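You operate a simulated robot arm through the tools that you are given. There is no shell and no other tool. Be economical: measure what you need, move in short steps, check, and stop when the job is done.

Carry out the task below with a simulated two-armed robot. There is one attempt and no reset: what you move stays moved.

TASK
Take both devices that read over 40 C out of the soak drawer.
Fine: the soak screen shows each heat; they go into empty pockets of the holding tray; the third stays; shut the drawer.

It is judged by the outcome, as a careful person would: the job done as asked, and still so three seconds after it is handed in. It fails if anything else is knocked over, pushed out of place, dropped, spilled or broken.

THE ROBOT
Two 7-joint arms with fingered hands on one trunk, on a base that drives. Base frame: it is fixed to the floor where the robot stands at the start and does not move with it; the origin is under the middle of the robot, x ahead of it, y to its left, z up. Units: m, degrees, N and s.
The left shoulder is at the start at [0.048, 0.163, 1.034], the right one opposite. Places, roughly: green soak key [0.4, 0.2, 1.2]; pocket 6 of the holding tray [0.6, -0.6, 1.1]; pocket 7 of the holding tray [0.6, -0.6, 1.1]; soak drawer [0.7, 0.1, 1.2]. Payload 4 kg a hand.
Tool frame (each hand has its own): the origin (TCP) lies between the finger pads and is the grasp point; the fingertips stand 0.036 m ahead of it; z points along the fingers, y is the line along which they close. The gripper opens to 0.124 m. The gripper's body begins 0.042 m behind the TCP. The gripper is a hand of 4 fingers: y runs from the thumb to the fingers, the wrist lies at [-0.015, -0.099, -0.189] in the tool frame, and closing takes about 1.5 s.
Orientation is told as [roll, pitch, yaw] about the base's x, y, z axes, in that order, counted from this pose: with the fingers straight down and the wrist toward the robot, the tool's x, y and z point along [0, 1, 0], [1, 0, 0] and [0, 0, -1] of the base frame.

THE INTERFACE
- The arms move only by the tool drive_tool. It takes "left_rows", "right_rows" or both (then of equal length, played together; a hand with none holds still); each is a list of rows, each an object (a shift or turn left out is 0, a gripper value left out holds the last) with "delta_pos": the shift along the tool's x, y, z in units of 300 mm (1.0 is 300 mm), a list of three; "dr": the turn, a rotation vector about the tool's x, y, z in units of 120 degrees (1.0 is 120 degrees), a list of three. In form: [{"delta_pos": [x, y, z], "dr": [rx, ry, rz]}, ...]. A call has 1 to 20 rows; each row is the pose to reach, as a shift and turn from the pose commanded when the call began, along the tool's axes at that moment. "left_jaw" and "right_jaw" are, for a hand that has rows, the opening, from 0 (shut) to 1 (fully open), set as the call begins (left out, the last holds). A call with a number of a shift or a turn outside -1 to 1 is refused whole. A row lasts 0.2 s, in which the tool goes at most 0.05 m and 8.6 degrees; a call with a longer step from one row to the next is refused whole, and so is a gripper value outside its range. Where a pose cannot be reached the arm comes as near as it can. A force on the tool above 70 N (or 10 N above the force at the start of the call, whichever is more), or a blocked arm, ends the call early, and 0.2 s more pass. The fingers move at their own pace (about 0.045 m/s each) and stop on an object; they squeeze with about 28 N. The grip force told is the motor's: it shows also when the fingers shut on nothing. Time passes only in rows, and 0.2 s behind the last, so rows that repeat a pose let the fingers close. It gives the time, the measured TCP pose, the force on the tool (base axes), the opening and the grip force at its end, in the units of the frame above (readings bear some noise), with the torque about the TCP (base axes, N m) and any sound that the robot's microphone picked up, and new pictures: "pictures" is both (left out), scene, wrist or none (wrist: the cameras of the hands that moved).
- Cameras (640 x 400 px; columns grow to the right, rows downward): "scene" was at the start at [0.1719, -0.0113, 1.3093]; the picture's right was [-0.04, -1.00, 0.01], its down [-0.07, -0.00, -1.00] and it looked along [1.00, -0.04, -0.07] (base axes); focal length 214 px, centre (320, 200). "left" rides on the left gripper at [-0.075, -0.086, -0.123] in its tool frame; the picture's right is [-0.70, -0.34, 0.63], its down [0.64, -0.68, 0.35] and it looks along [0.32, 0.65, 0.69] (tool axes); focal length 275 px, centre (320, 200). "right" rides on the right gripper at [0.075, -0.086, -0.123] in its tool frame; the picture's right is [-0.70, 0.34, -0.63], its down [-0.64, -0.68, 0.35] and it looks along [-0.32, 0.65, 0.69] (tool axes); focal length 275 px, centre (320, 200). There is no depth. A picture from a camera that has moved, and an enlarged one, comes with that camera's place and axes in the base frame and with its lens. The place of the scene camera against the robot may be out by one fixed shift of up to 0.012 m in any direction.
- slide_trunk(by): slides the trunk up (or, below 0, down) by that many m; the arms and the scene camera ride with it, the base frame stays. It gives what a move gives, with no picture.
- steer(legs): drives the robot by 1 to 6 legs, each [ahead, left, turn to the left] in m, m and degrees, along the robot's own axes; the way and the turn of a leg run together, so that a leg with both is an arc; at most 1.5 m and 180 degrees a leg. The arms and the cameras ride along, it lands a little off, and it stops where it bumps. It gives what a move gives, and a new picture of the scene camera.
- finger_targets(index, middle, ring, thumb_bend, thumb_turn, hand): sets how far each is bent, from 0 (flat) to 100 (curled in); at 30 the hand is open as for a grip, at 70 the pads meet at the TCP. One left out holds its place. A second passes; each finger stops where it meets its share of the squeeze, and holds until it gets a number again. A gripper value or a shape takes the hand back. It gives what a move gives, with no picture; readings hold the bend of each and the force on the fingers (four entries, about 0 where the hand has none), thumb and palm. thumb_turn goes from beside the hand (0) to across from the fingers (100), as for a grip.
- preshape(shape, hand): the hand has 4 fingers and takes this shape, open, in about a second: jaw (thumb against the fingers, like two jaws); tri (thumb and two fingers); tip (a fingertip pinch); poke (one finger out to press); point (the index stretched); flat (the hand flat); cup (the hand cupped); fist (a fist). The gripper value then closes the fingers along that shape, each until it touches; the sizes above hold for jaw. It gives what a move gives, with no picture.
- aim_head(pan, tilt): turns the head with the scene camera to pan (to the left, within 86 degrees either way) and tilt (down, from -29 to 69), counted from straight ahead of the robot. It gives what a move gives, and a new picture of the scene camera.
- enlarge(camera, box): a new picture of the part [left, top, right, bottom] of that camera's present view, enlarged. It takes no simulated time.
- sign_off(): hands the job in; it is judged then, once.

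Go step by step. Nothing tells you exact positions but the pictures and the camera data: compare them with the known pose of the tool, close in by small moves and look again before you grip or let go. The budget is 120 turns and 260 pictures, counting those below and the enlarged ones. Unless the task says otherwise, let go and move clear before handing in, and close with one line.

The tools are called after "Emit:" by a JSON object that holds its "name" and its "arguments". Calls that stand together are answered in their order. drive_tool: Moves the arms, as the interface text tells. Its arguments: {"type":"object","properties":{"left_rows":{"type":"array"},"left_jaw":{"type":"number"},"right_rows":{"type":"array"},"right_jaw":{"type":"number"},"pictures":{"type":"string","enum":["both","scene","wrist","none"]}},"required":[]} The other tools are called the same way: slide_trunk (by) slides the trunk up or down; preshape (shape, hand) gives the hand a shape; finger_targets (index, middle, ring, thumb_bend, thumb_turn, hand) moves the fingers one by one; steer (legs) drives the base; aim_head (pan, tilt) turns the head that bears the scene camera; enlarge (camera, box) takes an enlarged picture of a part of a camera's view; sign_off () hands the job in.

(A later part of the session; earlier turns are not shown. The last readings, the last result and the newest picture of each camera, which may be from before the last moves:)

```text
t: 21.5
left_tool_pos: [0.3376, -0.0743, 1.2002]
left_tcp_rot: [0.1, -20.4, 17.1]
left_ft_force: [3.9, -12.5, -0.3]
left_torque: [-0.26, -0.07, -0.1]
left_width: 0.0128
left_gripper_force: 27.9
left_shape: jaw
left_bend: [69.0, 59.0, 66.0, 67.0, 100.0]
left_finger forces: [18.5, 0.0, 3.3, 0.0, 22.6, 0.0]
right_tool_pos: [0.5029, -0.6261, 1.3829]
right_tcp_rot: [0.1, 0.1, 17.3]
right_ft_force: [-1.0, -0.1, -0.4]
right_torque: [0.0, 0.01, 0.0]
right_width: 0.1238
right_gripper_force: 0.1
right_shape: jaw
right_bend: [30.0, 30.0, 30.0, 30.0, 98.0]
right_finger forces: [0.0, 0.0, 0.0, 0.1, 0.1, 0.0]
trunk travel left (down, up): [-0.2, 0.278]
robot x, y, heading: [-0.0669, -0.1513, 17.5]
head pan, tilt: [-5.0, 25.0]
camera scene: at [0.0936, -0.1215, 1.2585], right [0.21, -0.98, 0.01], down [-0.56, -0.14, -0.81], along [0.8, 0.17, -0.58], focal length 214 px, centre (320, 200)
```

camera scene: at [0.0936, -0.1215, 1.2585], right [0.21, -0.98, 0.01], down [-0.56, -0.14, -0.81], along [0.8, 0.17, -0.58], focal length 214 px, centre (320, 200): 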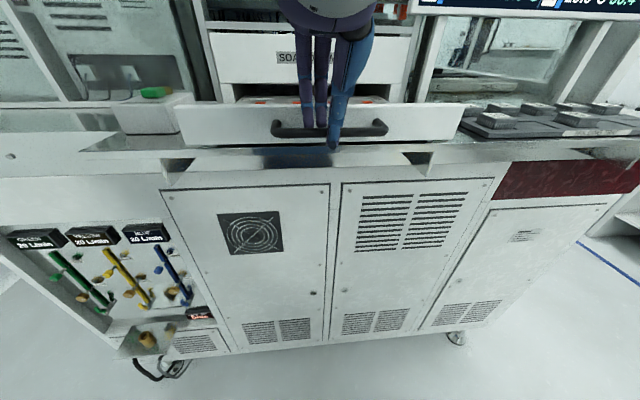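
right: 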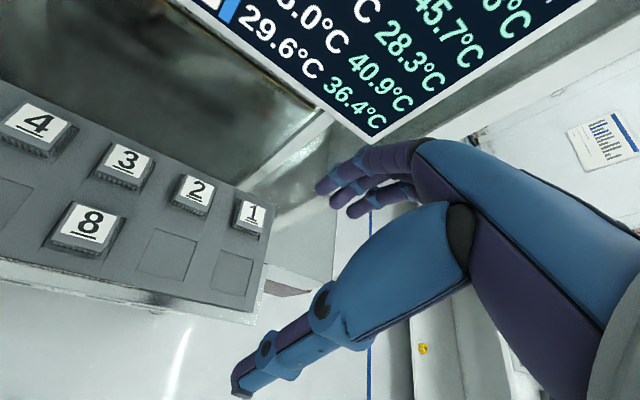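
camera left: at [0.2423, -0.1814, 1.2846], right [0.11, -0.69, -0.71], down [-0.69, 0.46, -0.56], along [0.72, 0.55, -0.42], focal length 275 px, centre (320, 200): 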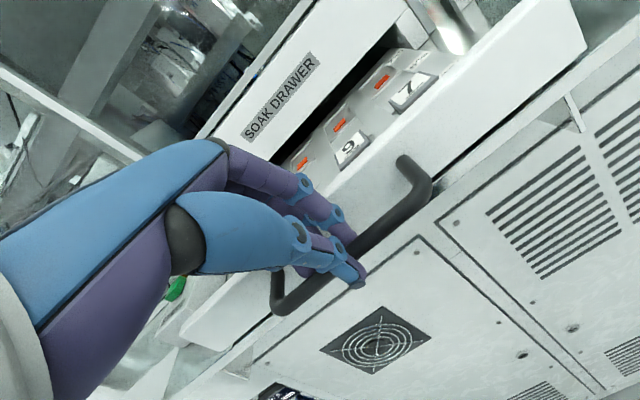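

The head is too low to see into the drawer; after releasing I'll raise the trunk. Release and retreat first, with smaller steps.

Emit:
{"name": "drive_tool", "arguments": {"left_rows": [{"delta_pos": [0, 0, 0]}, {"delta_pos": [0, 0, 0]}, {"delta_pos": [0, 0, 0]}, {"delta_pos": [0, 0.02, -0.054]}, {"delta_pos": [0, 0.06, -0.16]}, {"delta_pos": [0, 0.11, -0.3]}, {"delta_pos": [0, 0.16, -0.43]}, {"delta_pos": [0.15, 0.17, -0.469]}, {"delta_pos": [0.31, 0.17, -0.469]}, {"delta_pos": [0.47, 0.17, -0.469]}, {"delta_pos": [0.63, 0.17, -0.469]}], "left_jaw": 0.35, "pictures": "none"}}

Emit:
{"name": "slide_trunk", "arguments": {"by": 0.2}}

Emit:
{"name": "aim_head", "arguments": {"pan": -5, "tilt": 35}}

```text
t: 23.9
left_tool_pos: [0.279, 0.1077, 1.3472]
left_tcp_rot: [0.0, -20.4, 17.2]
left_ft_force: [0.0, 0.6, -0.3]
left_torque: [-0.05, 0.01, 0.0]
left_width: 0.0432
left_gripper_force: 0.1
left_shape: jaw
left_bend: [49.0, 52.0, 51.0, 60.0, 100.0]
left_finger forces: [0.0, 0.1, 0.0, 0.0, 0.0, 0.0]
right_tool_pos: [0.5016, -0.6222, 1.3842]
right_tcp_rot: [-0.1, -0.1, 17.4]
right_ft_force: [0.0, -0.5, 0.3]
right_torque: [-0.04, -0.01, 0.0]
right_width: 0.1238
right_gripper_force: 0.1
right_shape: jaw
right_bend: [30.0, 30.0, 30.0, 30.0, 98.0]
right_finger forces: [0.0, 0.0, 0.1, 0.1, 0.0, 0.0]
trunk travel left (down, up): [-0.2, 0.278]
robot x, y, heading: [-0.0722, -0.1485, 17.4]
head pan, tilt: [-5.0, 25.0]
```

```text
t: 26.0
left_tool_pos: [0.2811, 0.1058, 1.5494]
left_tcp_rot: [0.0, -20.5, 17.1]
left_ft_force: [0.0, -0.2, -0.2]
left_torque: [-0.03, -0.02, 0.01]
left_width: 0.0429
left_gripper_force: 0.0
left_shape: jaw
left_bend: [49.0, 52.0, 51.0, 60.0, 100.0]
left_finger forces: [0.0, 0.1, 0.0, 0.1, 0.0, 0.0]
right_tool_pos: [0.5028, -0.6236, 1.5839]
right_tcp_rot: [0.0, -0.1, 17.3]
right_ft_force: [-0.3, -0.5, -0.5]
right_torque: [0.0, 0.0, -0.01]
right_width: 0.1238
right_gripper_force: 0.0
right_shape: jaw
right_bend: [30.0, 30.0, 30.0, 30.0, 98.0]
right_finger forces: [0.0, 0.0, 0.1, 0.1, 0.1, 0.1]
trunk travel left (down, up): [-0.4, 0.078]
robot x, y, heading: [-0.0704, -0.154, 17.2]
head pan, tilt: [-5.0, 25.0]
```

```text
t: 26.8
left_tool_pos: [0.2798, 0.1043, 1.5494]
left_tcp_rot: [0.0, -20.3, 17.2]
left_ft_force: [-0.4, -0.3, -0.1]
left_torque: [-0.03, 0.01, -0.01]
left_width: 0.0432
left_gripper_force: 0.0
left_shape: jaw
left_bend: [49.0, 52.0, 51.0, 60.0, 100.0]
left_finger forces: [0.0, 0.1, 0.0, 0.0, 0.2, 0.0]
right_tool_pos: [0.5024, -0.6232, 1.5835]
right_tcp_rot: [0.1, 0.0, 17.3]
right_ft_force: [0.7, 0.3, 0.3]
right_torque: [0.0, -0.02, -0.01]
right_width: 0.1237
right_gripper_force: 0.1
right_shape: jaw
right_bend: [30.0, 30.0, 30.0, 30.0, 98.0]
right_finger forces: [0.0, 0.0, 0.1, 0.0, 0.1, 0.0]
trunk travel left (down, up): [-0.4, 0.078]
robot x, y, heading: [-0.069, -0.1569, 17.2]
head pan, tilt: [-5.0, 35.0]
camera scene: at [0.0182, -0.1433, 1.4687], right [0.21, -0.98, 0.0], down [-0.57, -0.13, -0.81], along [0.79, 0.17, -0.59], focal length 214 px, centre (320, 200)
```

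scene: 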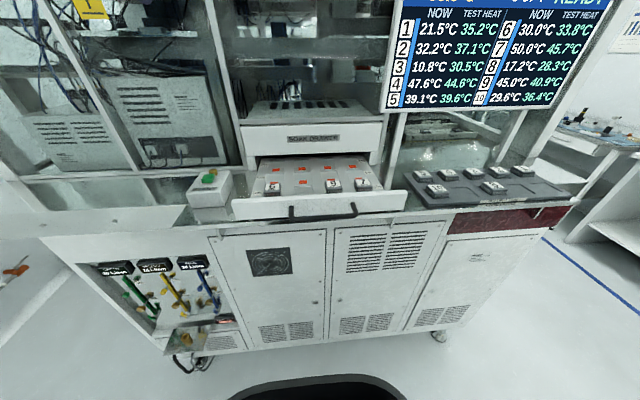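

Now the drawer interior is visible. I'll zoom in on it and on the tray.

Emit:
{"name": "enlarge", "arguments": {"camera": "scene", "box": [230, 125, 410, 230]}}

Emit:
{"name": "enlarge", "arguments": {"camera": "scene", "box": [400, 150, 580, 220]}}

Emit:
{"name": "enlarge", "arguments": {"camera": "right", "box": [0, 0, 640, 400]}}

```text
3.56 times, centred on (320, 178) of scene
camera zoom: at [0.0182, -0.1433, 1.4687], right [0.21, -0.98, 0.0], down [-0.57, -0.13, -0.81], along [0.79, 0.17, -0.59], focal length 763 px, centre (320, 280)
```

zoom: 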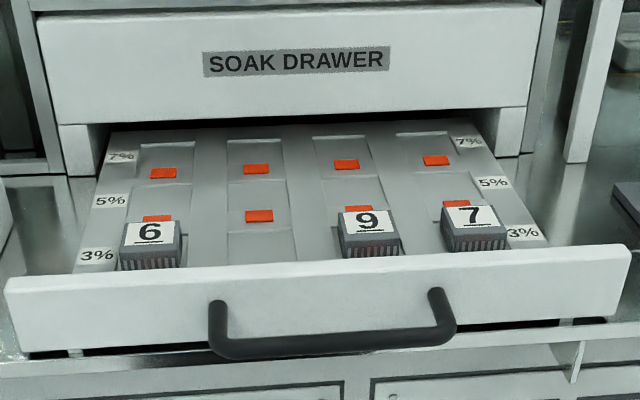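

```text
3.56 times, centred on (490, 185) of scene
camera zoom: at [0.0182, -0.1433, 1.4687], right [0.21, -0.98, 0.0], down [-0.57, -0.13, -0.81], along [0.79, 0.17, -0.59], focal length 763 px, centre (-284, 253)
```

zoom: 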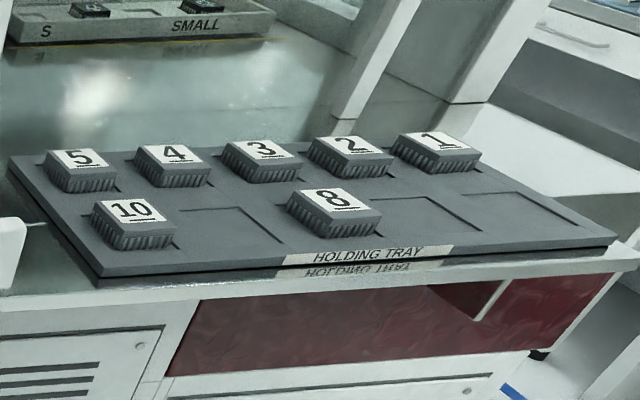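

```text
1.00 times, centred on (320, 200) of right
camera zoom: at [0.3972, -0.5792, 1.7071], right [0.53, -0.56, 0.63], down [-0.46, -0.82, -0.35], along [0.71, -0.11, -0.69], focal length 275 px, centre (320, 200)
```

zoom: 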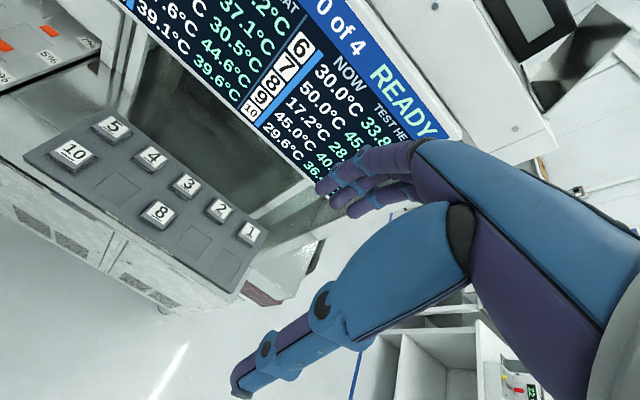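

Devices 6, 9, 7 stand in the front row with about 3 cm between neighbours; the tray has pockets 9, 7 and 6 empty. I'll bring the right hand over, turned 90° so it closes sideways (fingers to the left, thumb to the right), starting with device 9.

Emit:
{"name": "drive_tool", "arguments": {"right_rows": [{"delta_pos": [0.079, 0, 0.015], "dr": [0, 0, -0.0682]}, {"delta_pos": [0.158, 0, 0.03], "dr": [0, 0, -0.1364]}, {"delta_pos": [0.236, 0, 0.045], "dr": [0, 0, -0.2045]}, {"delta_pos": [0.315, 0, 0.06], "dr": [0, 0, -0.2727]}, {"delta_pos": [0.394, 0, 0.075], "dr": [0, 0, -0.3409]}, {"delta_pos": [0.473, 0, 0.09], "dr": [0, 0, -0.4091]}, {"delta_pos": [0.552, 0, 0.105], "dr": [0, 0, -0.4773]}, {"delta_pos": [0.63, 0, 0.12], "dr": [0, 0, -0.5455]}, {"delta_pos": [0.709, 0, 0.135], "dr": [0, 0, -0.6136]}, {"delta_pos": [0.788, 0, 0.15], "dr": [0, 0, -0.6818]}, {"delta_pos": [0.867, 0, 0.167], "dr": [0, 0, -0.75]}, {"delta_pos": [0.867, 0, 0.167], "dr": [0, 0, -0.75]}], "right_jaw": 0.6}}

```text
t: 29.4
left_tool_pos: [0.2786, 0.1037, 1.5516]
left_tcp_rot: [0.1, -20.6, 17.2]
left_ft_force: [-0.1, 0.4, -0.1]
left_torque: [0.03, -0.01, -0.02]
left_width: 0.043
left_gripper_force: 0.0
left_shape: jaw
left_bend: [49.0, 52.0, 51.0, 60.0, 100.0]
left_finger forces: [0.0, 0.0, 0.0, 0.0, 0.1, 0.0]
right_tool_pos: [0.3535, -0.3404, 1.5294]
right_tcp_rot: [0.1, -0.2, 107.3]
right_ft_force: [0.1, -0.6, 0.6]
right_torque: [0.02, -0.06, -0.02]
right_width: 0.0747
right_gripper_force: 0.1
right_shape: jaw
right_bend: [38.0, 42.0, 40.0, 53.0, 99.0]
right_finger forces: [0.1, 0.1, 0.0, 0.1, 0.1, 0.0]
right hand out of reach, approached as far as the arm can: row 6, 7, 8, 9, 10, 11, 12
trunk travel left (down, up): [-0.4, 0.078]
robot x, y, heading: [-0.0692, -0.1541, 17.4]
head pan, tilt: [-5.0, 35.0]
camera scene: at [0.0177, -0.1444, 1.4688], right [0.21, -0.98, 0.0], down [-0.57, -0.13, -0.81], along [0.79, 0.17, -0.59], focal length 214 px, centre (320, 200)
camera right: at [0.307, -0.4464, 1.6524], right [0.57, 0.53, 0.63], down [0.82, -0.46, -0.35], along [0.11, 0.72, -0.69], focal length 275 px, centre (320, 200)
```

scene: 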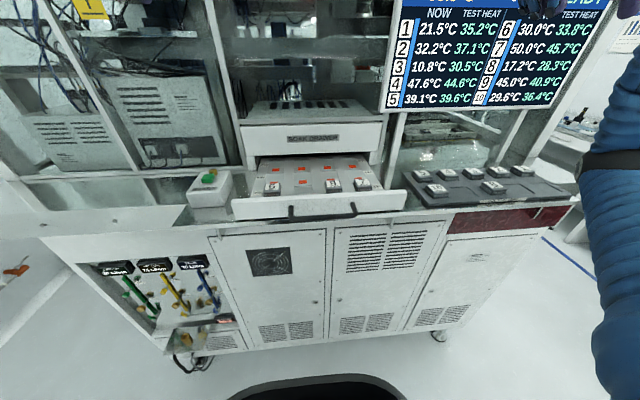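
right: 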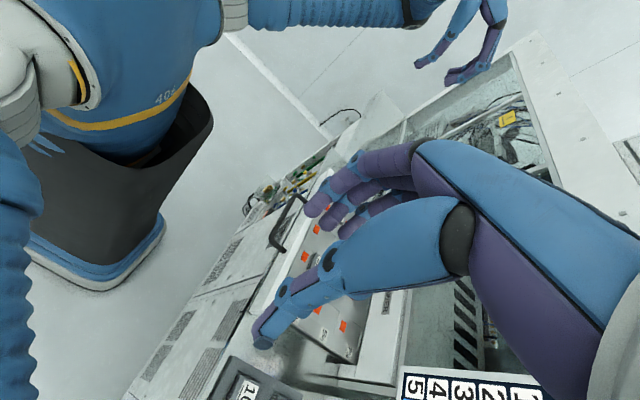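

The 90° turn isn't reachable there for the right arm. I'll go back to the natural yaw of 17° (thumb toward me, fingers behind) over device 9, and move the left arm farther left.

Emit:
{"name": "drive_tool", "arguments": {"right_rows": [{"delta_pos": [-0.033, 0.072, 0.02], "dr": [0, 0, 0.0682]}, {"delta_pos": [-0.066, 0.144, 0.04], "dr": [0, 0, 0.1364]}, {"delta_pos": [-0.1, 0.215, 0.06], "dr": [0, 0, 0.2045]}, {"delta_pos": [-0.132, 0.287, 0.08], "dr": [0, 0, 0.2727]}, {"delta_pos": [-0.165, 0.359, 0.1], "dr": [0, 0, 0.3409]}, {"delta_pos": [-0.198, 0.431, 0.15], "dr": [0, 0, 0.4091]}, {"delta_pos": [-0.231, 0.503, 0.2], "dr": [0, 0, 0.4773]}, {"delta_pos": [-0.264, 0.575, 0.25], "dr": [0, 0, 0.5455]}, {"delta_pos": [-0.297, 0.646, 0.3], "dr": [0, 0, 0.6136]}, {"delta_pos": [-0.33, 0.718, 0.35], "dr": [0, 0, 0.6818]}, {"delta_pos": [-0.363, 0.79, 0.4], "dr": [0, 0, 0.75]}, {"delta_pos": [-0.363, 0.79, 0.4], "dr": [0, 0, 0.75]}], "left_rows": [{"delta_pos": [0.06, 0, 0]}, {"delta_pos": [0.12, 0, 0]}, {"delta_pos": [0.18, 0, 0]}, {"delta_pos": [0.24, 0, 0]}, {"delta_pos": [0.3, 0, 0]}, {"delta_pos": [0.36, 0, 0]}, {"delta_pos": [0.42, 0, 0]}, {"delta_pos": [0.48, 0, 0]}, {"delta_pos": [0.54, 0, 0]}, {"delta_pos": [0.6, 0, 0]}, {"delta_pos": [0.6, 0, 0]}, {"delta_pos": [0.6, 0, 0]}]}}

```text
t: 31.9
left_tool_pos: [0.2277, 0.2766, 1.5513]
left_tcp_rot: [0.0, -20.4, 17.2]
left_ft_force: [0.0, 0.4, 0.6]
left_torque: [0.03, 0.01, 0.0]
left_width: 0.0432
left_gripper_force: 0.1
left_shape: jaw
left_bend: [49.0, 52.0, 51.0, 60.0, 100.0]
left_finger forces: [0.1, 0.0, 0.0, 0.1, 0.1, 0.0]
right_tool_pos: [0.3861, -0.0822, 1.405]
right_tcp_rot: [0.0, 0.0, 17.1]
right_ft_force: [-0.7, -0.7, -0.5]
right_torque: [0.0, 0.01, 0.0]
right_width: 0.0745
right_gripper_force: 0.1
right_shape: jaw
right_bend: [38.0, 42.0, 40.0, 53.0, 99.0]
right_finger forces: [0.1, 0.0, 0.0, 0.1, 0.0, 0.0]
trunk travel left (down, up): [-0.4, 0.078]
robot x, y, heading: [-0.0673, -0.1496, 17.3]
head pan, tilt: [-5.0, 35.0]
camera scene: at [0.0183, -0.1438, 1.4687], right [0.21, -0.98, 0.0], down [-0.57, -0.13, -0.81], along [0.79, 0.17, -0.59], focal length 214 px, centre (320, 200)
camera right: at [0.2807, -0.0365, 1.5295], right [0.53, -0.57, 0.63], down [-0.46, -0.82, -0.35], along [0.71, -0.11, -0.69], focal length 275 px, centre (320, 200)
camera left: at [0.1316, 0.1689, 1.6346], right [0.12, -0.69, -0.71], down [-0.69, 0.46, -0.56], along [0.72, 0.55, -0.42], focal length 275 px, centre (320, 200)
```

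scene: 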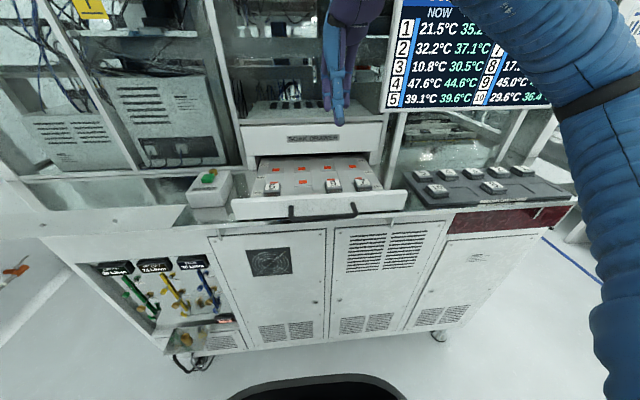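
right: 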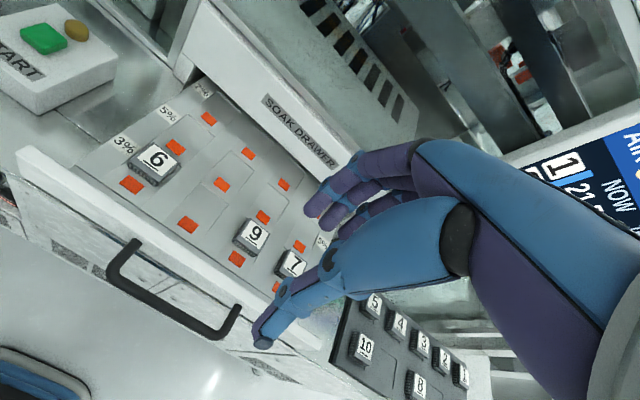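
left: 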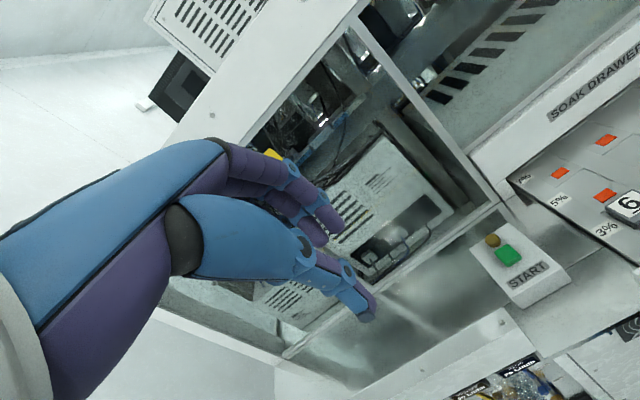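

The right wrist camera gives a good view of the drawer. I'll zoom in on the devices.

Emit:
{"name": "enlarge", "arguments": {"camera": "right", "box": [170, 140, 330, 310]}}

Emit:
{"name": "enlarge", "arguments": {"camera": "right", "box": [90, 100, 250, 260]}}

```text
2.35 times, centred on (250, 225) of right
camera zoom: at [0.2807, -0.0365, 1.5295], right [0.53, -0.57, 0.63], down [-0.46, -0.82, -0.35], along [0.71, -0.11, -0.69], focal length 648 px, centre (485, 141)
```

zoom: 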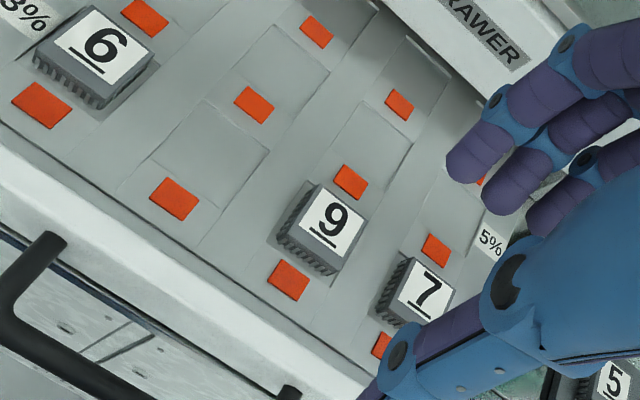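

```text
2.50 times, centred on (170, 180) of right
camera zoom: at [0.2807, -0.0365, 1.5295], right [0.53, -0.57, 0.63], down [-0.46, -0.82, -0.35], along [0.71, -0.11, -0.69], focal length 688 px, centre (695, 250)
```

zoom: 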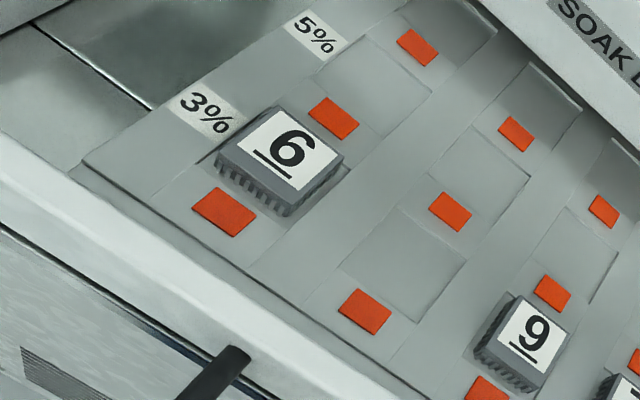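

Devices sit in shallow pockets with an orange tag before each. I need the true height, so I'll move the right hand closer over device 9 and measure from a second view.

Emit:
{"name": "drive_tool", "arguments": {"right_rows": [{"delta_pos": [-0.015, 0.093, 0.094]}, {"delta_pos": [-0.03, 0.187, 0.189]}, {"delta_pos": [-0.044, 0.28, 0.283]}, {"delta_pos": [-0.044, 0.28, 0.283]}]}}

Emit:
{"name": "enlarge", "arguments": {"camera": "right", "box": [60, 140, 260, 320]}}

```text
t: 33.0
left_tool_pos: [0.2264, 0.2765, 1.5515]
left_tcp_rot: [0.0, -20.4, 17.2]
left_ft_force: [0.0, -0.2, -0.4]
left_torque: [0.0, -0.03, 0.05]
left_width: 0.043
left_gripper_force: 0.1
left_shape: jaw
left_bend: [49.0, 52.0, 51.0, 60.0, 100.0]
left_finger forces: [0.1, 0.0, 0.0, 0.1, 0.1, 0.0]
right_tool_pos: [0.4712, -0.0683, 1.3246]
right_tcp_rot: [0.0, 0.0, 17.3]
right_ft_force: [0.3, 0.0, 0.1]
right_torque: [0.03, -0.02, 0.04]
right_width: 0.0747
right_gripper_force: 0.1
right_shape: jaw
right_bend: [38.0, 42.0, 40.0, 53.0, 99.0]
right_finger forces: [0.0, 0.1, 0.1, 0.0, 0.0, 0.0]
trunk travel left (down, up): [-0.4, 0.078]
robot x, y, heading: [-0.0693, -0.1503, 17.3]
head pan, tilt: [-5.0, 35.0]
camera scene: at [0.0177, -0.143, 1.4688], right [0.21, -0.98, 0.0], down [-0.57, -0.13, -0.81], along [0.79, 0.17, -0.59], focal length 214 px, centre (320, 200)
camera right: at [0.3661, -0.0235, 1.4479], right [0.53, -0.56, 0.63], down [-0.46, -0.82, -0.35], along [0.71, -0.11, -0.69], focal length 275 px, centre (320, 200)
```

scene: 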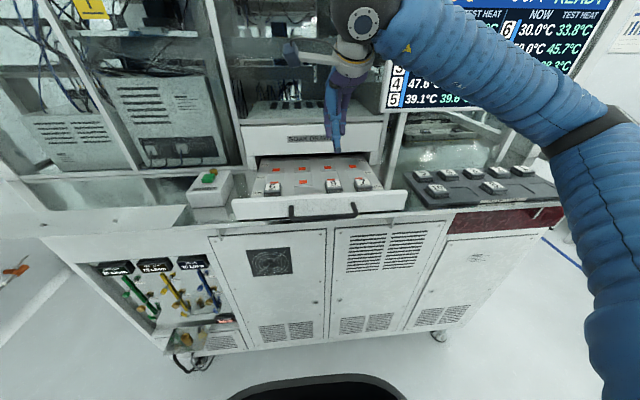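
right: 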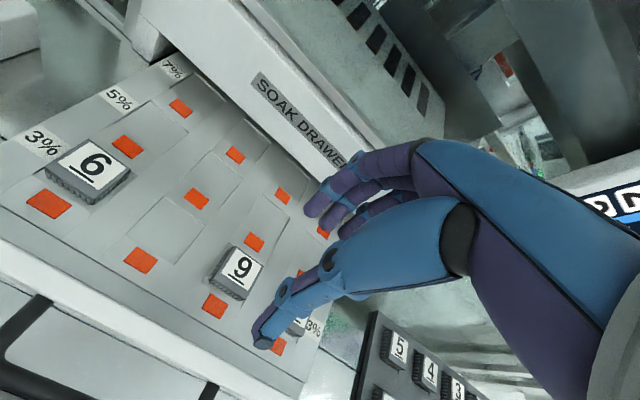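

```text
2.22 times, centred on (160, 230) of right
camera zoom: at [0.3661, -0.0235, 1.4479], right [0.53, -0.56, 0.63], down [-0.46, -0.82, -0.35], along [0.71, -0.11, -0.69], focal length 612 px, centre (676, 133)
```

zoom: 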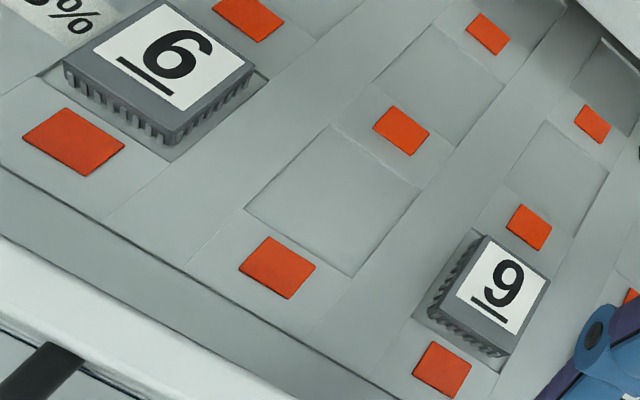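

The height estimate is still loose (device top between 1.15 and 1.175). I'll go down further over device 9 and re-measure.

Emit:
{"name": "drive_tool", "arguments": {"right_rows": [{"delta_pos": [-0.013, 0.02, 0.125]}, {"delta_pos": [-0.027, 0.04, 0.25]}, {"delta_pos": [-0.027, 0.04, 0.25]}]}}

Emit:
{"name": "enlarge", "arguments": {"camera": "right", "box": [120, 220, 360, 400]}}

Emit:
{"name": "enlarge", "arguments": {"camera": "scene", "box": [270, 110, 410, 220]}}

```text
t: 33.8
left_tool_pos: [0.2275, 0.2784, 1.5501]
left_tcp_rot: [-0.1, -20.4, 17.2]
left_ft_force: [0.2, -0.1, 0.4]
left_torque: [-0.01, 0.0, -0.01]
left_width: 0.0433
left_gripper_force: 0.1
left_shape: jaw
left_bend: [49.0, 52.0, 51.0, 60.0, 100.0]
left_finger forces: [0.0, 0.1, 0.0, 0.1, 0.1, 0.1]
right_tool_pos: [0.4828, -0.0724, 1.2482]
right_tcp_rot: [0.0, 0.1, 17.3]
right_ft_force: [0.4, 0.7, -0.8]
right_torque: [-0.02, -0.01, 0.03]
right_width: 0.0751
right_gripper_force: 0.0
right_shape: jaw
right_bend: [38.0, 42.0, 40.0, 53.0, 99.0]
right_finger forces: [0.0, 0.0, 0.1, 0.0, 0.0, 0.1]
trunk travel left (down, up): [-0.4, 0.078]
robot x, y, heading: [-0.0703, -0.1543, 17.1]
head pan, tilt: [-5.0, 35.0]
camera scene: at [0.0178, -0.1425, 1.4688], right [0.21, -0.98, 0.0], down [-0.57, -0.13, -0.81], along [0.79, 0.17, -0.59], focal length 214 px, centre (320, 200)
camera right: at [0.3782, -0.0271, 1.3719], right [0.53, -0.56, 0.63], down [-0.46, -0.82, -0.35], along [0.71, -0.11, -0.69], focal length 275 px, centre (320, 200)
```

scene: 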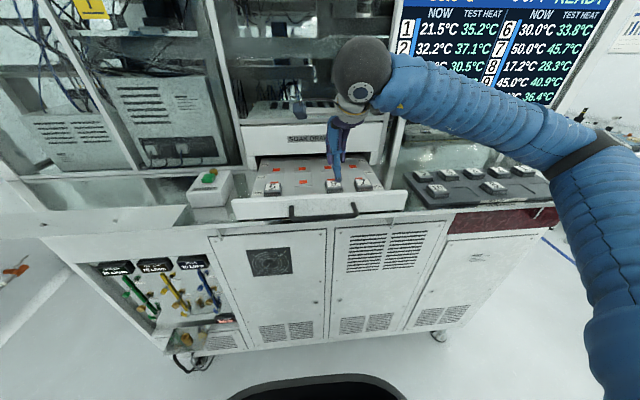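
right: 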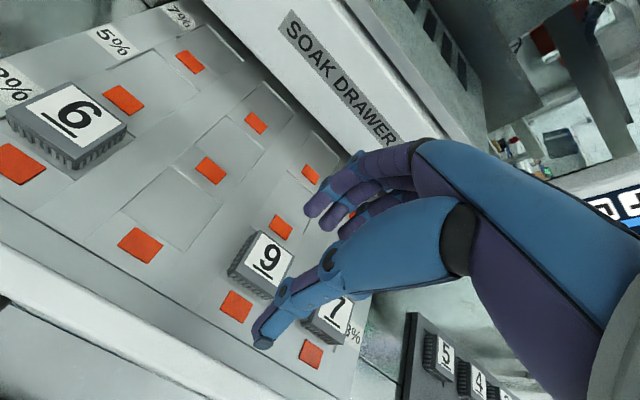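

```text
2.22 times, centred on (240, 310) of right
camera zoom: at [0.3782, -0.0271, 1.3719], right [0.53, -0.56, 0.63], down [-0.46, -0.82, -0.35], along [0.71, -0.11, -0.69], focal length 612 px, centre (498, -44)
```

zoom: 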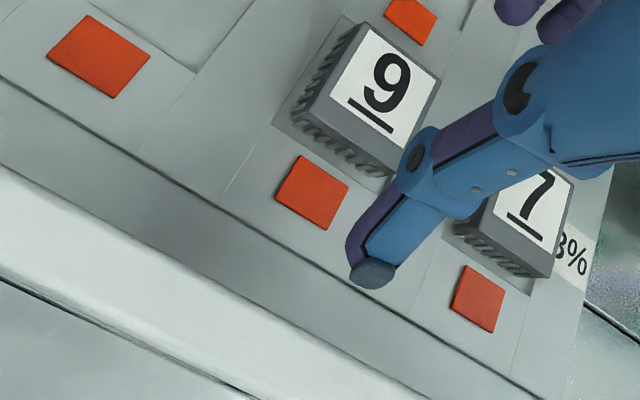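

```text
3.64 times, centred on (340, 165) of scene
camera zoom: at [0.0178, -0.1425, 1.4688], right [0.21, -0.98, 0.0], down [-0.57, -0.13, -0.81], along [0.79, 0.17, -0.59], focal length 780 px, centre (247, 327)
```

zoom: 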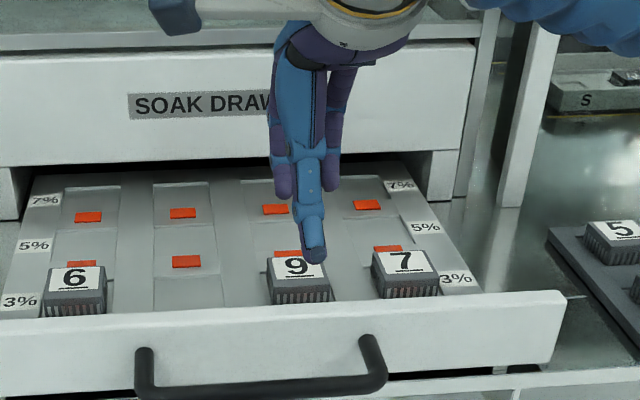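

Combining the views, device 9 is centred near [0.492, -0.069] with its top at about 1.175. I'll narrow the hand to 6 cm and lower to TCP 1.205, then check.

Emit:
{"name": "drive_tool", "arguments": {"right_rows": [{"delta_pos": [0, 0.032, 0.0]}, {"delta_pos": [0, 0.032, 0.04]}, {"delta_pos": [0, 0.032, 0.08]}, {"delta_pos": [0, 0.032, 0.115]}, {"delta_pos": [0, 0.032, 0.143]}, {"delta_pos": [0, 0.032, 0.143]}], "right_jaw": 0.5}}

Emit:
{"name": "enlarge", "arguments": {"camera": "scene", "box": [290, 140, 400, 220]}}

Emit:
{"name": "enlarge", "arguments": {"camera": "right", "box": [200, 200, 400, 400]}}

```text
t: 35.1
left_tool_pos: [0.2268, 0.2784, 1.549]
left_tcp_rot: [0.1, -20.3, 17.2]
left_ft_force: [-1.1, 0.2, 0.4]
left_torque: [0.01, -0.01, 0.04]
left_width: 0.0433
left_gripper_force: 0.0
left_shape: jaw
left_bend: [49.0, 52.0, 51.0, 60.0, 100.0]
left_finger forces: [0.0, 0.1, 0.1, 0.0, 0.0, 0.1]
right_tool_pos: [0.4958, -0.0696, 1.2044]
right_tcp_rot: [0.0, -0.1, 17.3]
right_ft_force: [-0.7, -0.6, -0.3]
right_torque: [-0.02, -0.04, -0.02]
right_width: 0.0622
right_gripper_force: 0.1
right_shape: jaw
right_bend: [42.0, 45.0, 44.0, 56.0, 100.0]
right_finger forces: [0.0, 0.0, 0.1, 0.0, 0.0, 0.0]
trunk travel left (down, up): [-0.4, 0.078]
robot x, y, heading: [-0.069, -0.1546, 17.4]
head pan, tilt: [-5.0, 35.0]
camera scene: at [0.0181, -0.1428, 1.4687], right [0.21, -0.98, 0.0], down [-0.57, -0.13, -0.81], along [0.79, 0.17, -0.59], focal length 214 px, centre (320, 200)
camera right: at [0.3902, -0.0246, 1.3279], right [0.53, -0.56, 0.63], down [-0.46, -0.82, -0.35], along [0.71, -0.11, -0.69], focal length 275 px, centre (320, 200)
```

scene: 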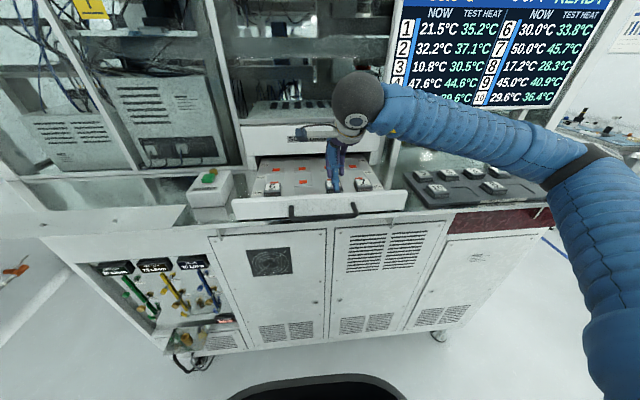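
right: 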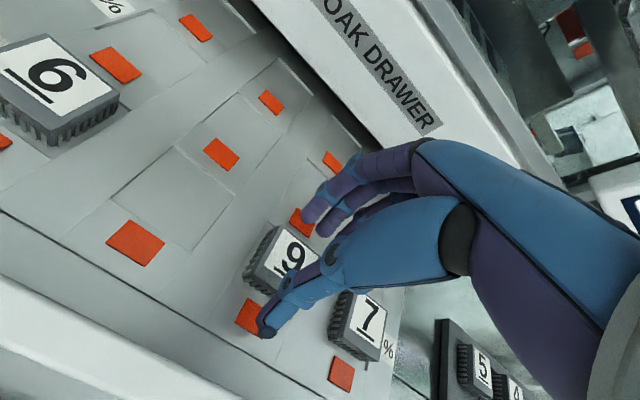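

```text
5.00 times, centred on (345, 180) of scene
camera zoom: at [0.0181, -0.1428, 1.4687], right [0.21, -0.98, 0.0], down [-0.57, -0.13, -0.81], along [0.79, 0.17, -0.59], focal length 1072 px, centre (195, 300)
```

zoom: 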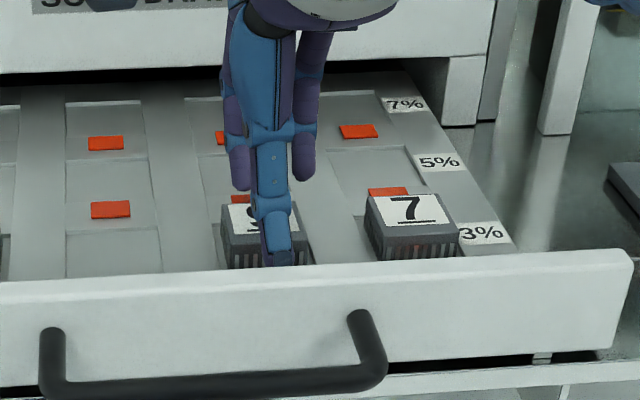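

```text
2.00 times, centred on (300, 300) of right
camera zoom: at [0.3902, -0.0246, 1.3279], right [0.53, -0.56, 0.63], down [-0.46, -0.82, -0.35], along [0.71, -0.11, -0.69], focal length 551 px, centre (360, 0)
```

zoom: 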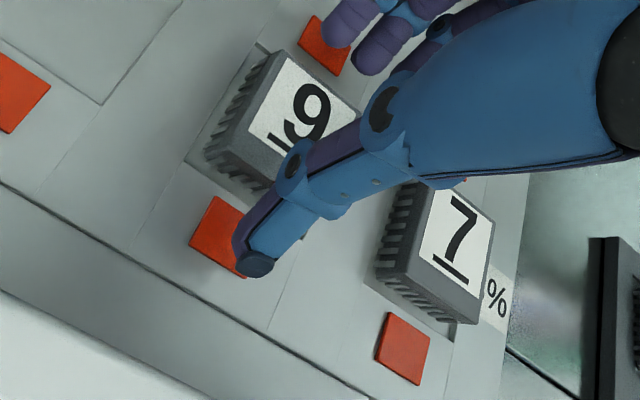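

Thumb and fingers straddle device 9 well. I'll lower 8 mm and close.

Emit:
{"name": "drive_tool", "arguments": {"right_rows": [{"delta_pos": [0, 0, 0.014]}, {"delta_pos": [0, 0, 0.027]}], "pictures": "none"}}

Emit:
{"name": "drive_tool", "arguments": {"right_rows": [{"delta_pos": [0, 0, 0]}, {"delta_pos": [0, 0, 0]}, {"delta_pos": [0, 0, 0]}, {"delta_pos": [0, 0, 0]}, {"delta_pos": [0, 0, 0]}, {"delta_pos": [0, 0, 0]}], "right_jaw": 0.1}}

Emit:
{"name": "enlarge", "arguments": {"camera": "right", "box": [200, 200, 400, 400]}}

Emit:
{"name": "enlarge", "arguments": {"camera": "scene", "box": [290, 140, 400, 220]}}

```text
t: 35.8
left_tool_pos: [0.2279, 0.2776, 1.5499]
left_tcp_rot: [0.0, -20.4, 17.2]
left_ft_force: [0.3, 0.1, 1.1]
left_torque: [-0.02, -0.01, 0.02]
left_width: 0.043
left_gripper_force: 0.1
left_shape: jaw
left_bend: [49.0, 52.0, 51.0, 60.0, 100.0]
left_finger forces: [0.1, 0.1, 0.0, 0.1, 0.1, 0.0]
right_tool_pos: [0.4955, -0.0705, 1.1965]
right_tcp_rot: [0.1, 0.0, 17.3]
right_ft_force: [-0.4, 0.0, 0.0]
right_torque: [-0.01, 0.04, -0.03]
right_width: 0.0623
right_gripper_force: 0.0
right_shape: jaw
right_bend: [42.0, 45.0, 44.0, 56.0, 100.0]
right_finger forces: [0.0, 0.0, 0.0, 0.0, 0.1, 0.0]
trunk travel left (down, up): [-0.4, 0.078]
robot x, y, heading: [-0.0692, -0.1517, 17.3]
head pan, tilt: [-5.0, 35.0]
```

```text
t: 37.1
left_tool_pos: [0.2267, 0.2773, 1.551]
left_tcp_rot: [0.0, -20.3, 17.1]
left_ft_force: [-0.6, 0.7, 0.1]
left_torque: [0.02, 0.0, -0.01]
left_width: 0.0433
left_gripper_force: 0.1
left_shape: jaw
left_bend: [49.0, 52.0, 51.0, 60.0, 100.0]
left_finger forces: [0.2, 0.0, 0.1, 0.1, 0.0, 0.0]
right_tool_pos: [0.4941, -0.07, 1.1957]
right_tcp_rot: [0.0, 0.0, 17.3]
right_ft_force: [-0.4, -0.4, 3.5]
right_torque: [-0.02, 0.06, -0.03]
right_width: 0.0406
right_gripper_force: 28.2
right_shape: jaw
right_bend: [50.0, 52.0, 57.0, 61.0, 100.0]
right_finger forces: [16.1, 9.1, 0.0, 0.0, 26.1, 0.0]
trunk travel left (down, up): [-0.4, 0.078]
robot x, y, heading: [-0.0683, -0.1546, 17.5]
head pan, tilt: [-5.0, 35.0]
camera scene: at [0.0178, -0.1431, 1.4687], right [0.21, -0.98, 0.0], down [-0.57, -0.13, -0.81], along [0.79, 0.17, -0.59], focal length 214 px, centre (320, 200)
camera right: at [0.3897, -0.025, 1.3202], right [0.53, -0.56, 0.63], down [-0.46, -0.82, -0.35], along [0.71, -0.11, -0.69], focal length 275 px, centre (320, 200)
```

scene: 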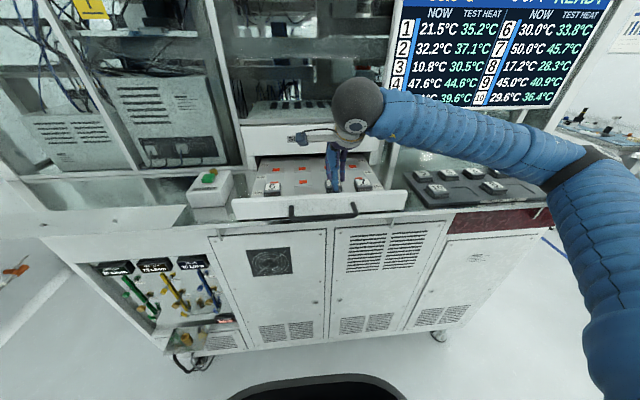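
right: 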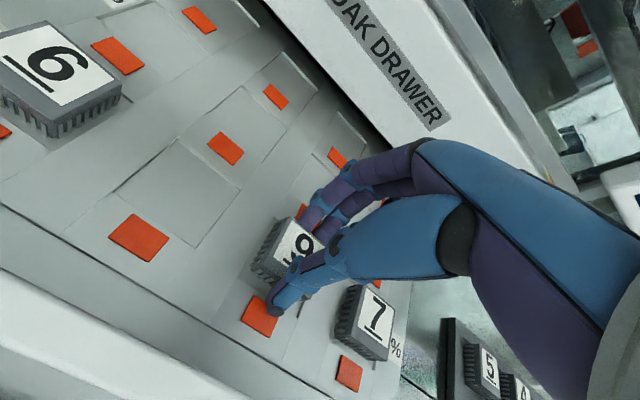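

```text
2.00 times, centred on (300, 300) of right
camera zoom: at [0.3897, -0.025, 1.3202], right [0.53, -0.56, 0.63], down [-0.46, -0.82, -0.35], along [0.71, -0.11, -0.69], focal length 551 px, centre (360, 0)
```

zoom: 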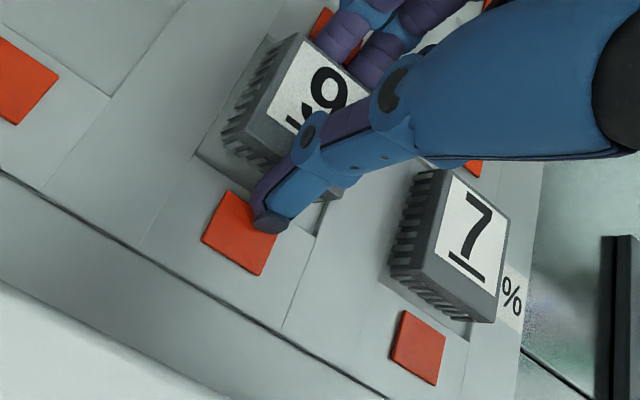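

```text
5.00 times, centred on (345, 180) of scene
camera zoom: at [0.0178, -0.1431, 1.4687], right [0.21, -0.98, 0.0], down [-0.57, -0.13, -0.81], along [0.79, 0.17, -0.59], focal length 1072 px, centre (195, 300)
```

zoom: 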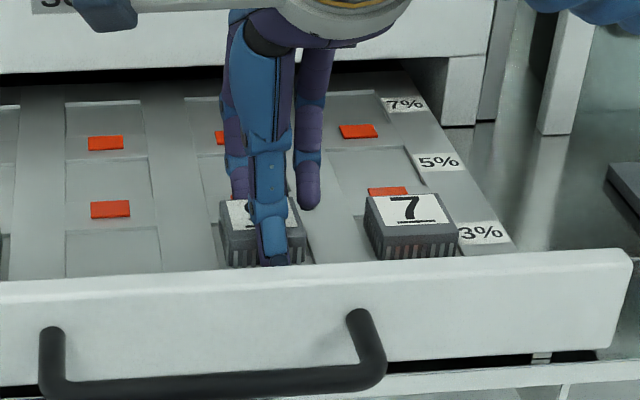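

Device 9 is gripped (width 4.1 cm, 28 N). I'll lift it slowly and check.

Emit:
{"name": "drive_tool", "arguments": {"right_rows": [{"delta_pos": [0, 0, -0.04]}, {"delta_pos": [0, 0, -0.1]}, {"delta_pos": [0, 0, -0.2]}, {"delta_pos": [0, 0, -0.32]}, {"delta_pos": [0, 0, -0.44]}, {"delta_pos": [0, 0, -0.44]}]}}

Emit:
{"name": "enlarge", "arguments": {"camera": "right", "box": [200, 150, 440, 350]}}

```text
t: 38.5
left_tool_pos: [0.2279, 0.2763, 1.5494]
left_tcp_rot: [-0.1, -20.4, 17.1]
left_ft_force: [0.6, 0.9, -0.2]
left_torque: [-0.01, 0.03, -0.04]
left_width: 0.043
left_gripper_force: 0.0
left_shape: jaw
left_bend: [49.0, 52.0, 51.0, 60.0, 100.0]
left_finger forces: [0.0, 0.0, 0.1, 0.0, 0.1, 0.0]
right_tool_pos: [0.4957, -0.0682, 1.3274]
right_tcp_rot: [0.0, 0.0, 17.3]
right_ft_force: [0.3, 0.0, -0.7]
right_torque: [-0.01, -0.02, -0.02]
right_width: 0.0403
right_gripper_force: 28.1
right_shape: jaw
right_bend: [49.0, 52.0, 57.0, 61.0, 100.0]
right_finger forces: [16.2, 9.5, 0.0, 0.0, 24.2, 0.0]
trunk travel left (down, up): [-0.4, 0.078]
robot x, y, heading: [-0.0688, -0.1529, 17.4]
head pan, tilt: [-5.0, 35.0]
camera scene: at [0.0187, -0.1433, 1.4686], right [0.21, -0.98, 0.0], down [-0.57, -0.13, -0.81], along [0.79, 0.17, -0.59], focal length 214 px, centre (320, 200)
camera right: at [0.3906, -0.0229, 1.451], right [0.53, -0.56, 0.63], down [-0.46, -0.82, -0.34], along [0.71, -0.11, -0.69], focal length 275 px, centre (320, 200)
```

scene: 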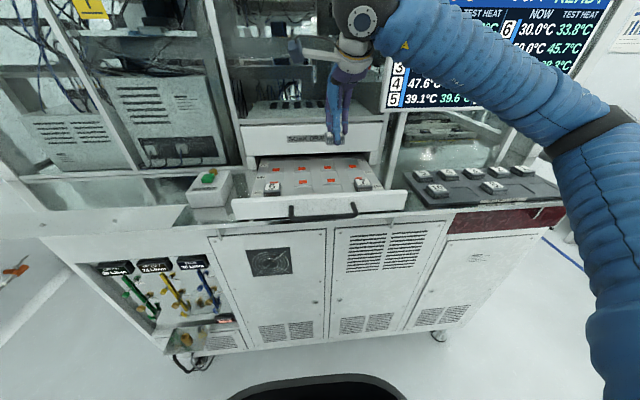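
right: 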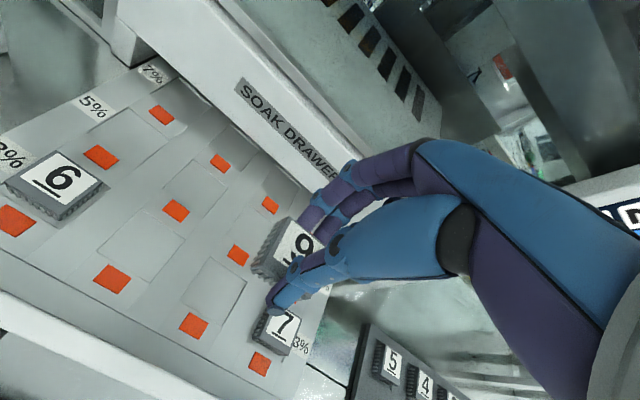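

```text
2.00 times, centred on (320, 250) of right
camera zoom: at [0.3906, -0.0229, 1.451], right [0.53, -0.56, 0.63], down [-0.46, -0.82, -0.34], along [0.71, -0.11, -0.69], focal length 551 px, centre (320, 100)
```

zoom: 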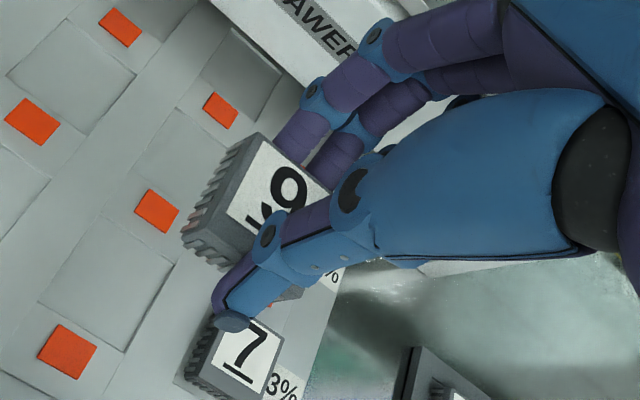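

Device 9 is held firmly. Now I'll carry it right toward the tray, drawing back first to stay clear of the screen.

Emit:
{"name": "drive_tool", "arguments": {"right_rows": [{"delta_pos": [-0.02, -0.13, -0.05]}, {"delta_pos": [-0.12, -0.25, -0.1]}, {"delta_pos": [-0.26, -0.32, -0.1]}, {"delta_pos": [-0.42, -0.32, -0.1]}, {"delta_pos": [-0.58, -0.32, -0.1]}, {"delta_pos": [-0.74, -0.32, -0.1]}, {"delta_pos": [-0.9, -0.32, -0.1]}], "pictures": "none"}}

Emit:
{"name": "drive_tool", "arguments": {"right_rows": [{"delta_pos": [-0.15, 0, 0]}, {"delta_pos": [-0.3, 0, 0]}, {"delta_pos": [-0.45, 0, 0]}, {"delta_pos": [-0.6, 0, 0]}, {"delta_pos": [-0.6, 0, 0]}]}}

```text
t: 40.1
left_tool_pos: [0.225, 0.2741, 1.5514]
left_tcp_rot: [0.2, -20.5, 17.2]
left_ft_force: [0.2, -0.8, -0.6]
left_torque: [0.04, -0.03, 0.01]
left_width: 0.0431
left_gripper_force: 0.0
left_shape: jaw
left_bend: [49.0, 52.0, 51.0, 60.0, 100.0]
left_finger forces: [0.0, 0.0, 0.1, 0.0, 0.0, 0.1]
right_tool_pos: [0.4833, -0.3557, 1.3609]
right_tcp_rot: [0.1, 0.1, 17.4]
right_ft_force: [0.5, 0.1, 0.0]
right_torque: [0.03, 0.0, -0.01]
right_width: 0.0405
right_gripper_force: 27.8
right_shape: jaw
right_bend: [50.0, 52.0, 57.0, 61.0, 100.0]
right_finger forces: [16.1, 9.7, 0.0, 0.0, 24.3, 0.0]
trunk travel left (down, up): [-0.4, 0.078]
robot x, y, heading: [-0.0677, -0.1538, 17.5]
head pan, tilt: [-5.0, 35.0]
```

```text
t: 41.4
left_tool_pos: [0.2292, 0.278, 1.5499]
left_tcp_rot: [0.0, -20.3, 17.3]
left_ft_force: [0.7, 0.1, -0.2]
left_torque: [0.0, 0.05, -0.01]
left_width: 0.0435
left_gripper_force: 0.1
left_shape: jaw
left_bend: [49.0, 52.0, 51.0, 60.0, 100.0]
left_finger forces: [0.1, 0.1, 0.0, 0.1, 0.0, 0.0]
right_tool_pos: [0.5375, -0.5301, 1.3574]
right_tcp_rot: [-0.1, 0.1, 17.2]
right_ft_force: [0.0, 0.3, -0.4]
right_torque: [-0.01, -0.01, 0.03]
right_width: 0.0401
right_gripper_force: 28.1
right_shape: jaw
right_bend: [50.0, 52.0, 57.0, 61.0, 100.0]
right_finger forces: [16.0, 9.6, 0.0, 0.1, 24.1, 0.0]
trunk travel left (down, up): [-0.4, 0.078]
robot x, y, heading: [-0.0704, -0.1523, 17.3]
head pan, tilt: [-5.0, 35.0]
camera scene: at [0.0194, -0.1417, 1.4685], right [0.21, -0.98, 0.0], down [-0.57, -0.13, -0.81], along [0.79, 0.17, -0.59], focal length 214 px, centre (320, 200)
camera right: at [0.4328, -0.4832, 1.4805], right [0.53, -0.56, 0.63], down [-0.46, -0.82, -0.34], along [0.71, -0.11, -0.69], focal length 275 px, centre (320, 200)
```

scene: 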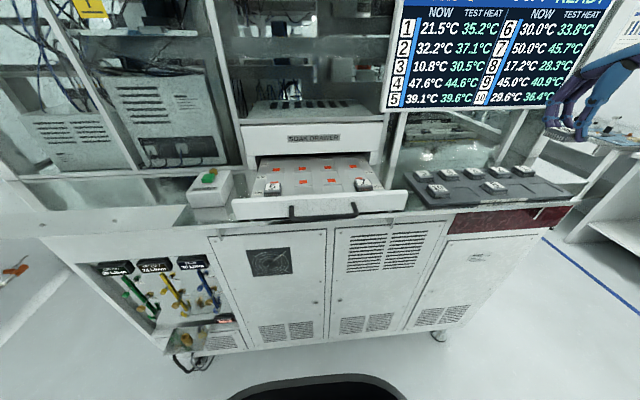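
right: 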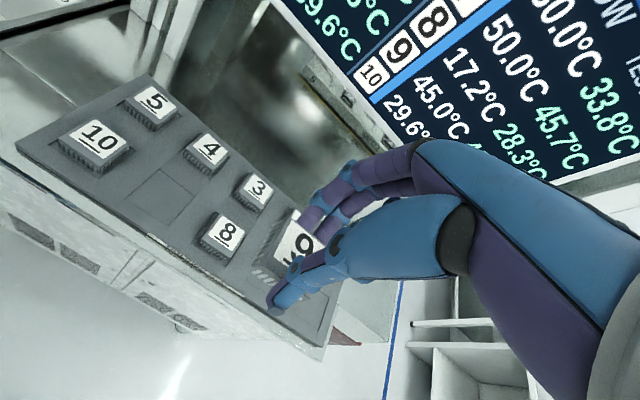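

The tray's labels 10 and 8 let me locate its near row: pocket 6 should lie near [0.644, -0.644] and 7 near [0.619, -0.566]. I'll carry device 9 over pocket 6 and look again, with the head turned that way.

Emit:
{"name": "drive_tool", "arguments": {"right_rows": [{"delta_pos": [-0.12, 0.02, 0.05]}, {"delta_pos": [-0.25, 0.06, 0.1]}, {"delta_pos": [-0.37, 0.11, 0.15]}, {"delta_pos": [-0.485, 0.16, 0.2]}, {"delta_pos": [-0.485, 0.215, 0.26]}, {"delta_pos": [-0.485, 0.215, 0.323]}, {"delta_pos": [-0.485, 0.215, 0.323]}], "pictures": "wrist"}}

Emit:
{"name": "aim_head", "arguments": {"pan": -50, "tilt": 35}}

```text
t: 43.0
left_tool_pos: [0.2281, 0.2775, 1.55]
left_tcp_rot: [0.0, -20.5, 17.2]
left_ft_force: [-0.5, -1.0, 0.0]
left_torque: [0.02, -0.03, 0.01]
left_width: 0.0431
left_gripper_force: 0.1
left_shape: jaw
left_bend: [49.0, 52.0, 51.0, 60.0, 100.0]
left_finger forces: [0.1, 0.0, 0.0, 0.1, 0.0, 0.0]
right_tool_pos: [0.6429, -0.6492, 1.2627]
right_tcp_rot: [0.0, 0.1, 17.3]
right_ft_force: [0.6, 0.3, -0.2]
right_torque: [0.06, 0.02, 0.03]
right_width: 0.0402
right_gripper_force: 28.4
right_shape: jaw
right_bend: [50.0, 52.0, 57.0, 61.0, 100.0]
right_finger forces: [16.0, 9.5, 0.0, 0.1, 23.9, 0.0]
trunk travel left (down, up): [-0.4, 0.078]
robot x, y, heading: [-0.0683, -0.1534, 17.1]
head pan, tilt: [-5.0, 35.0]
camera right: at [0.5381, -0.6035, 1.3858], right [0.53, -0.56, 0.63], down [-0.46, -0.82, -0.35], along [0.71, -0.11, -0.69], focal length 275 px, centre (320, 200)
```

right: 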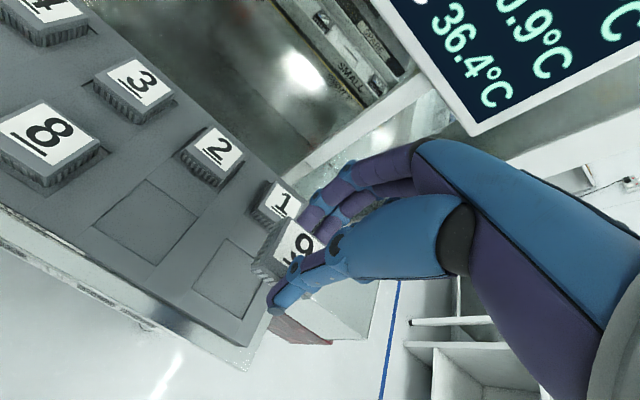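

```text
t: 44.1
left_tool_pos: [0.2263, 0.277, 1.5492]
left_tcp_rot: [0.0, -20.4, 17.1]
left_ft_force: [-0.3, -0.1, -0.1]
left_torque: [-0.05, 0.0, 0.05]
left_width: 0.0431
left_gripper_force: 0.0
left_shape: jaw
left_bend: [49.0, 52.0, 51.0, 60.0, 100.0]
left_finger forces: [0.0, 0.0, 0.0, 0.0, 0.1, 0.0]
right_tool_pos: [0.6422, -0.6502, 1.2622]
right_tcp_rot: [0.0, 0.0, 17.3]
right_ft_force: [0.4, 0.4, -0.3]
right_torque: [0.03, 0.02, 0.0]
right_width: 0.0402
right_gripper_force: 28.0
right_shape: jaw
right_bend: [50.0, 52.0, 57.0, 61.0, 100.0]
right_finger forces: [16.0, 9.5, 0.0, 0.1, 24.0, 0.0]
trunk travel left (down, up): [-0.4, 0.078]
robot x, y, heading: [-0.0708, -0.1559, 17.5]
head pan, tilt: [-50.0, 35.0]
camera scene: at [0.0064, -0.2095, 1.4692], right [-0.54, -0.84, 0.01], down [-0.5, 0.31, -0.81], along [0.68, -0.44, -0.58], focal length 214 px, centre (320, 200)
```

scene: 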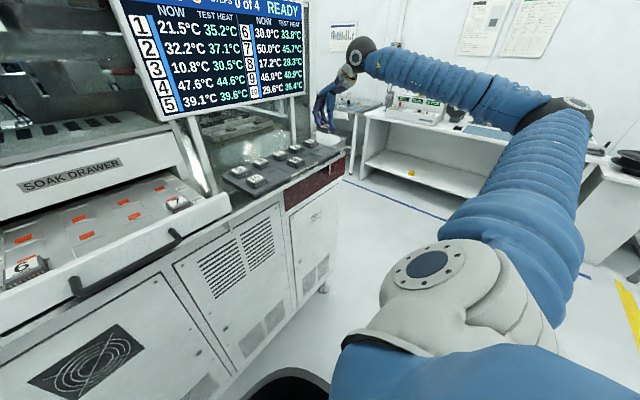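

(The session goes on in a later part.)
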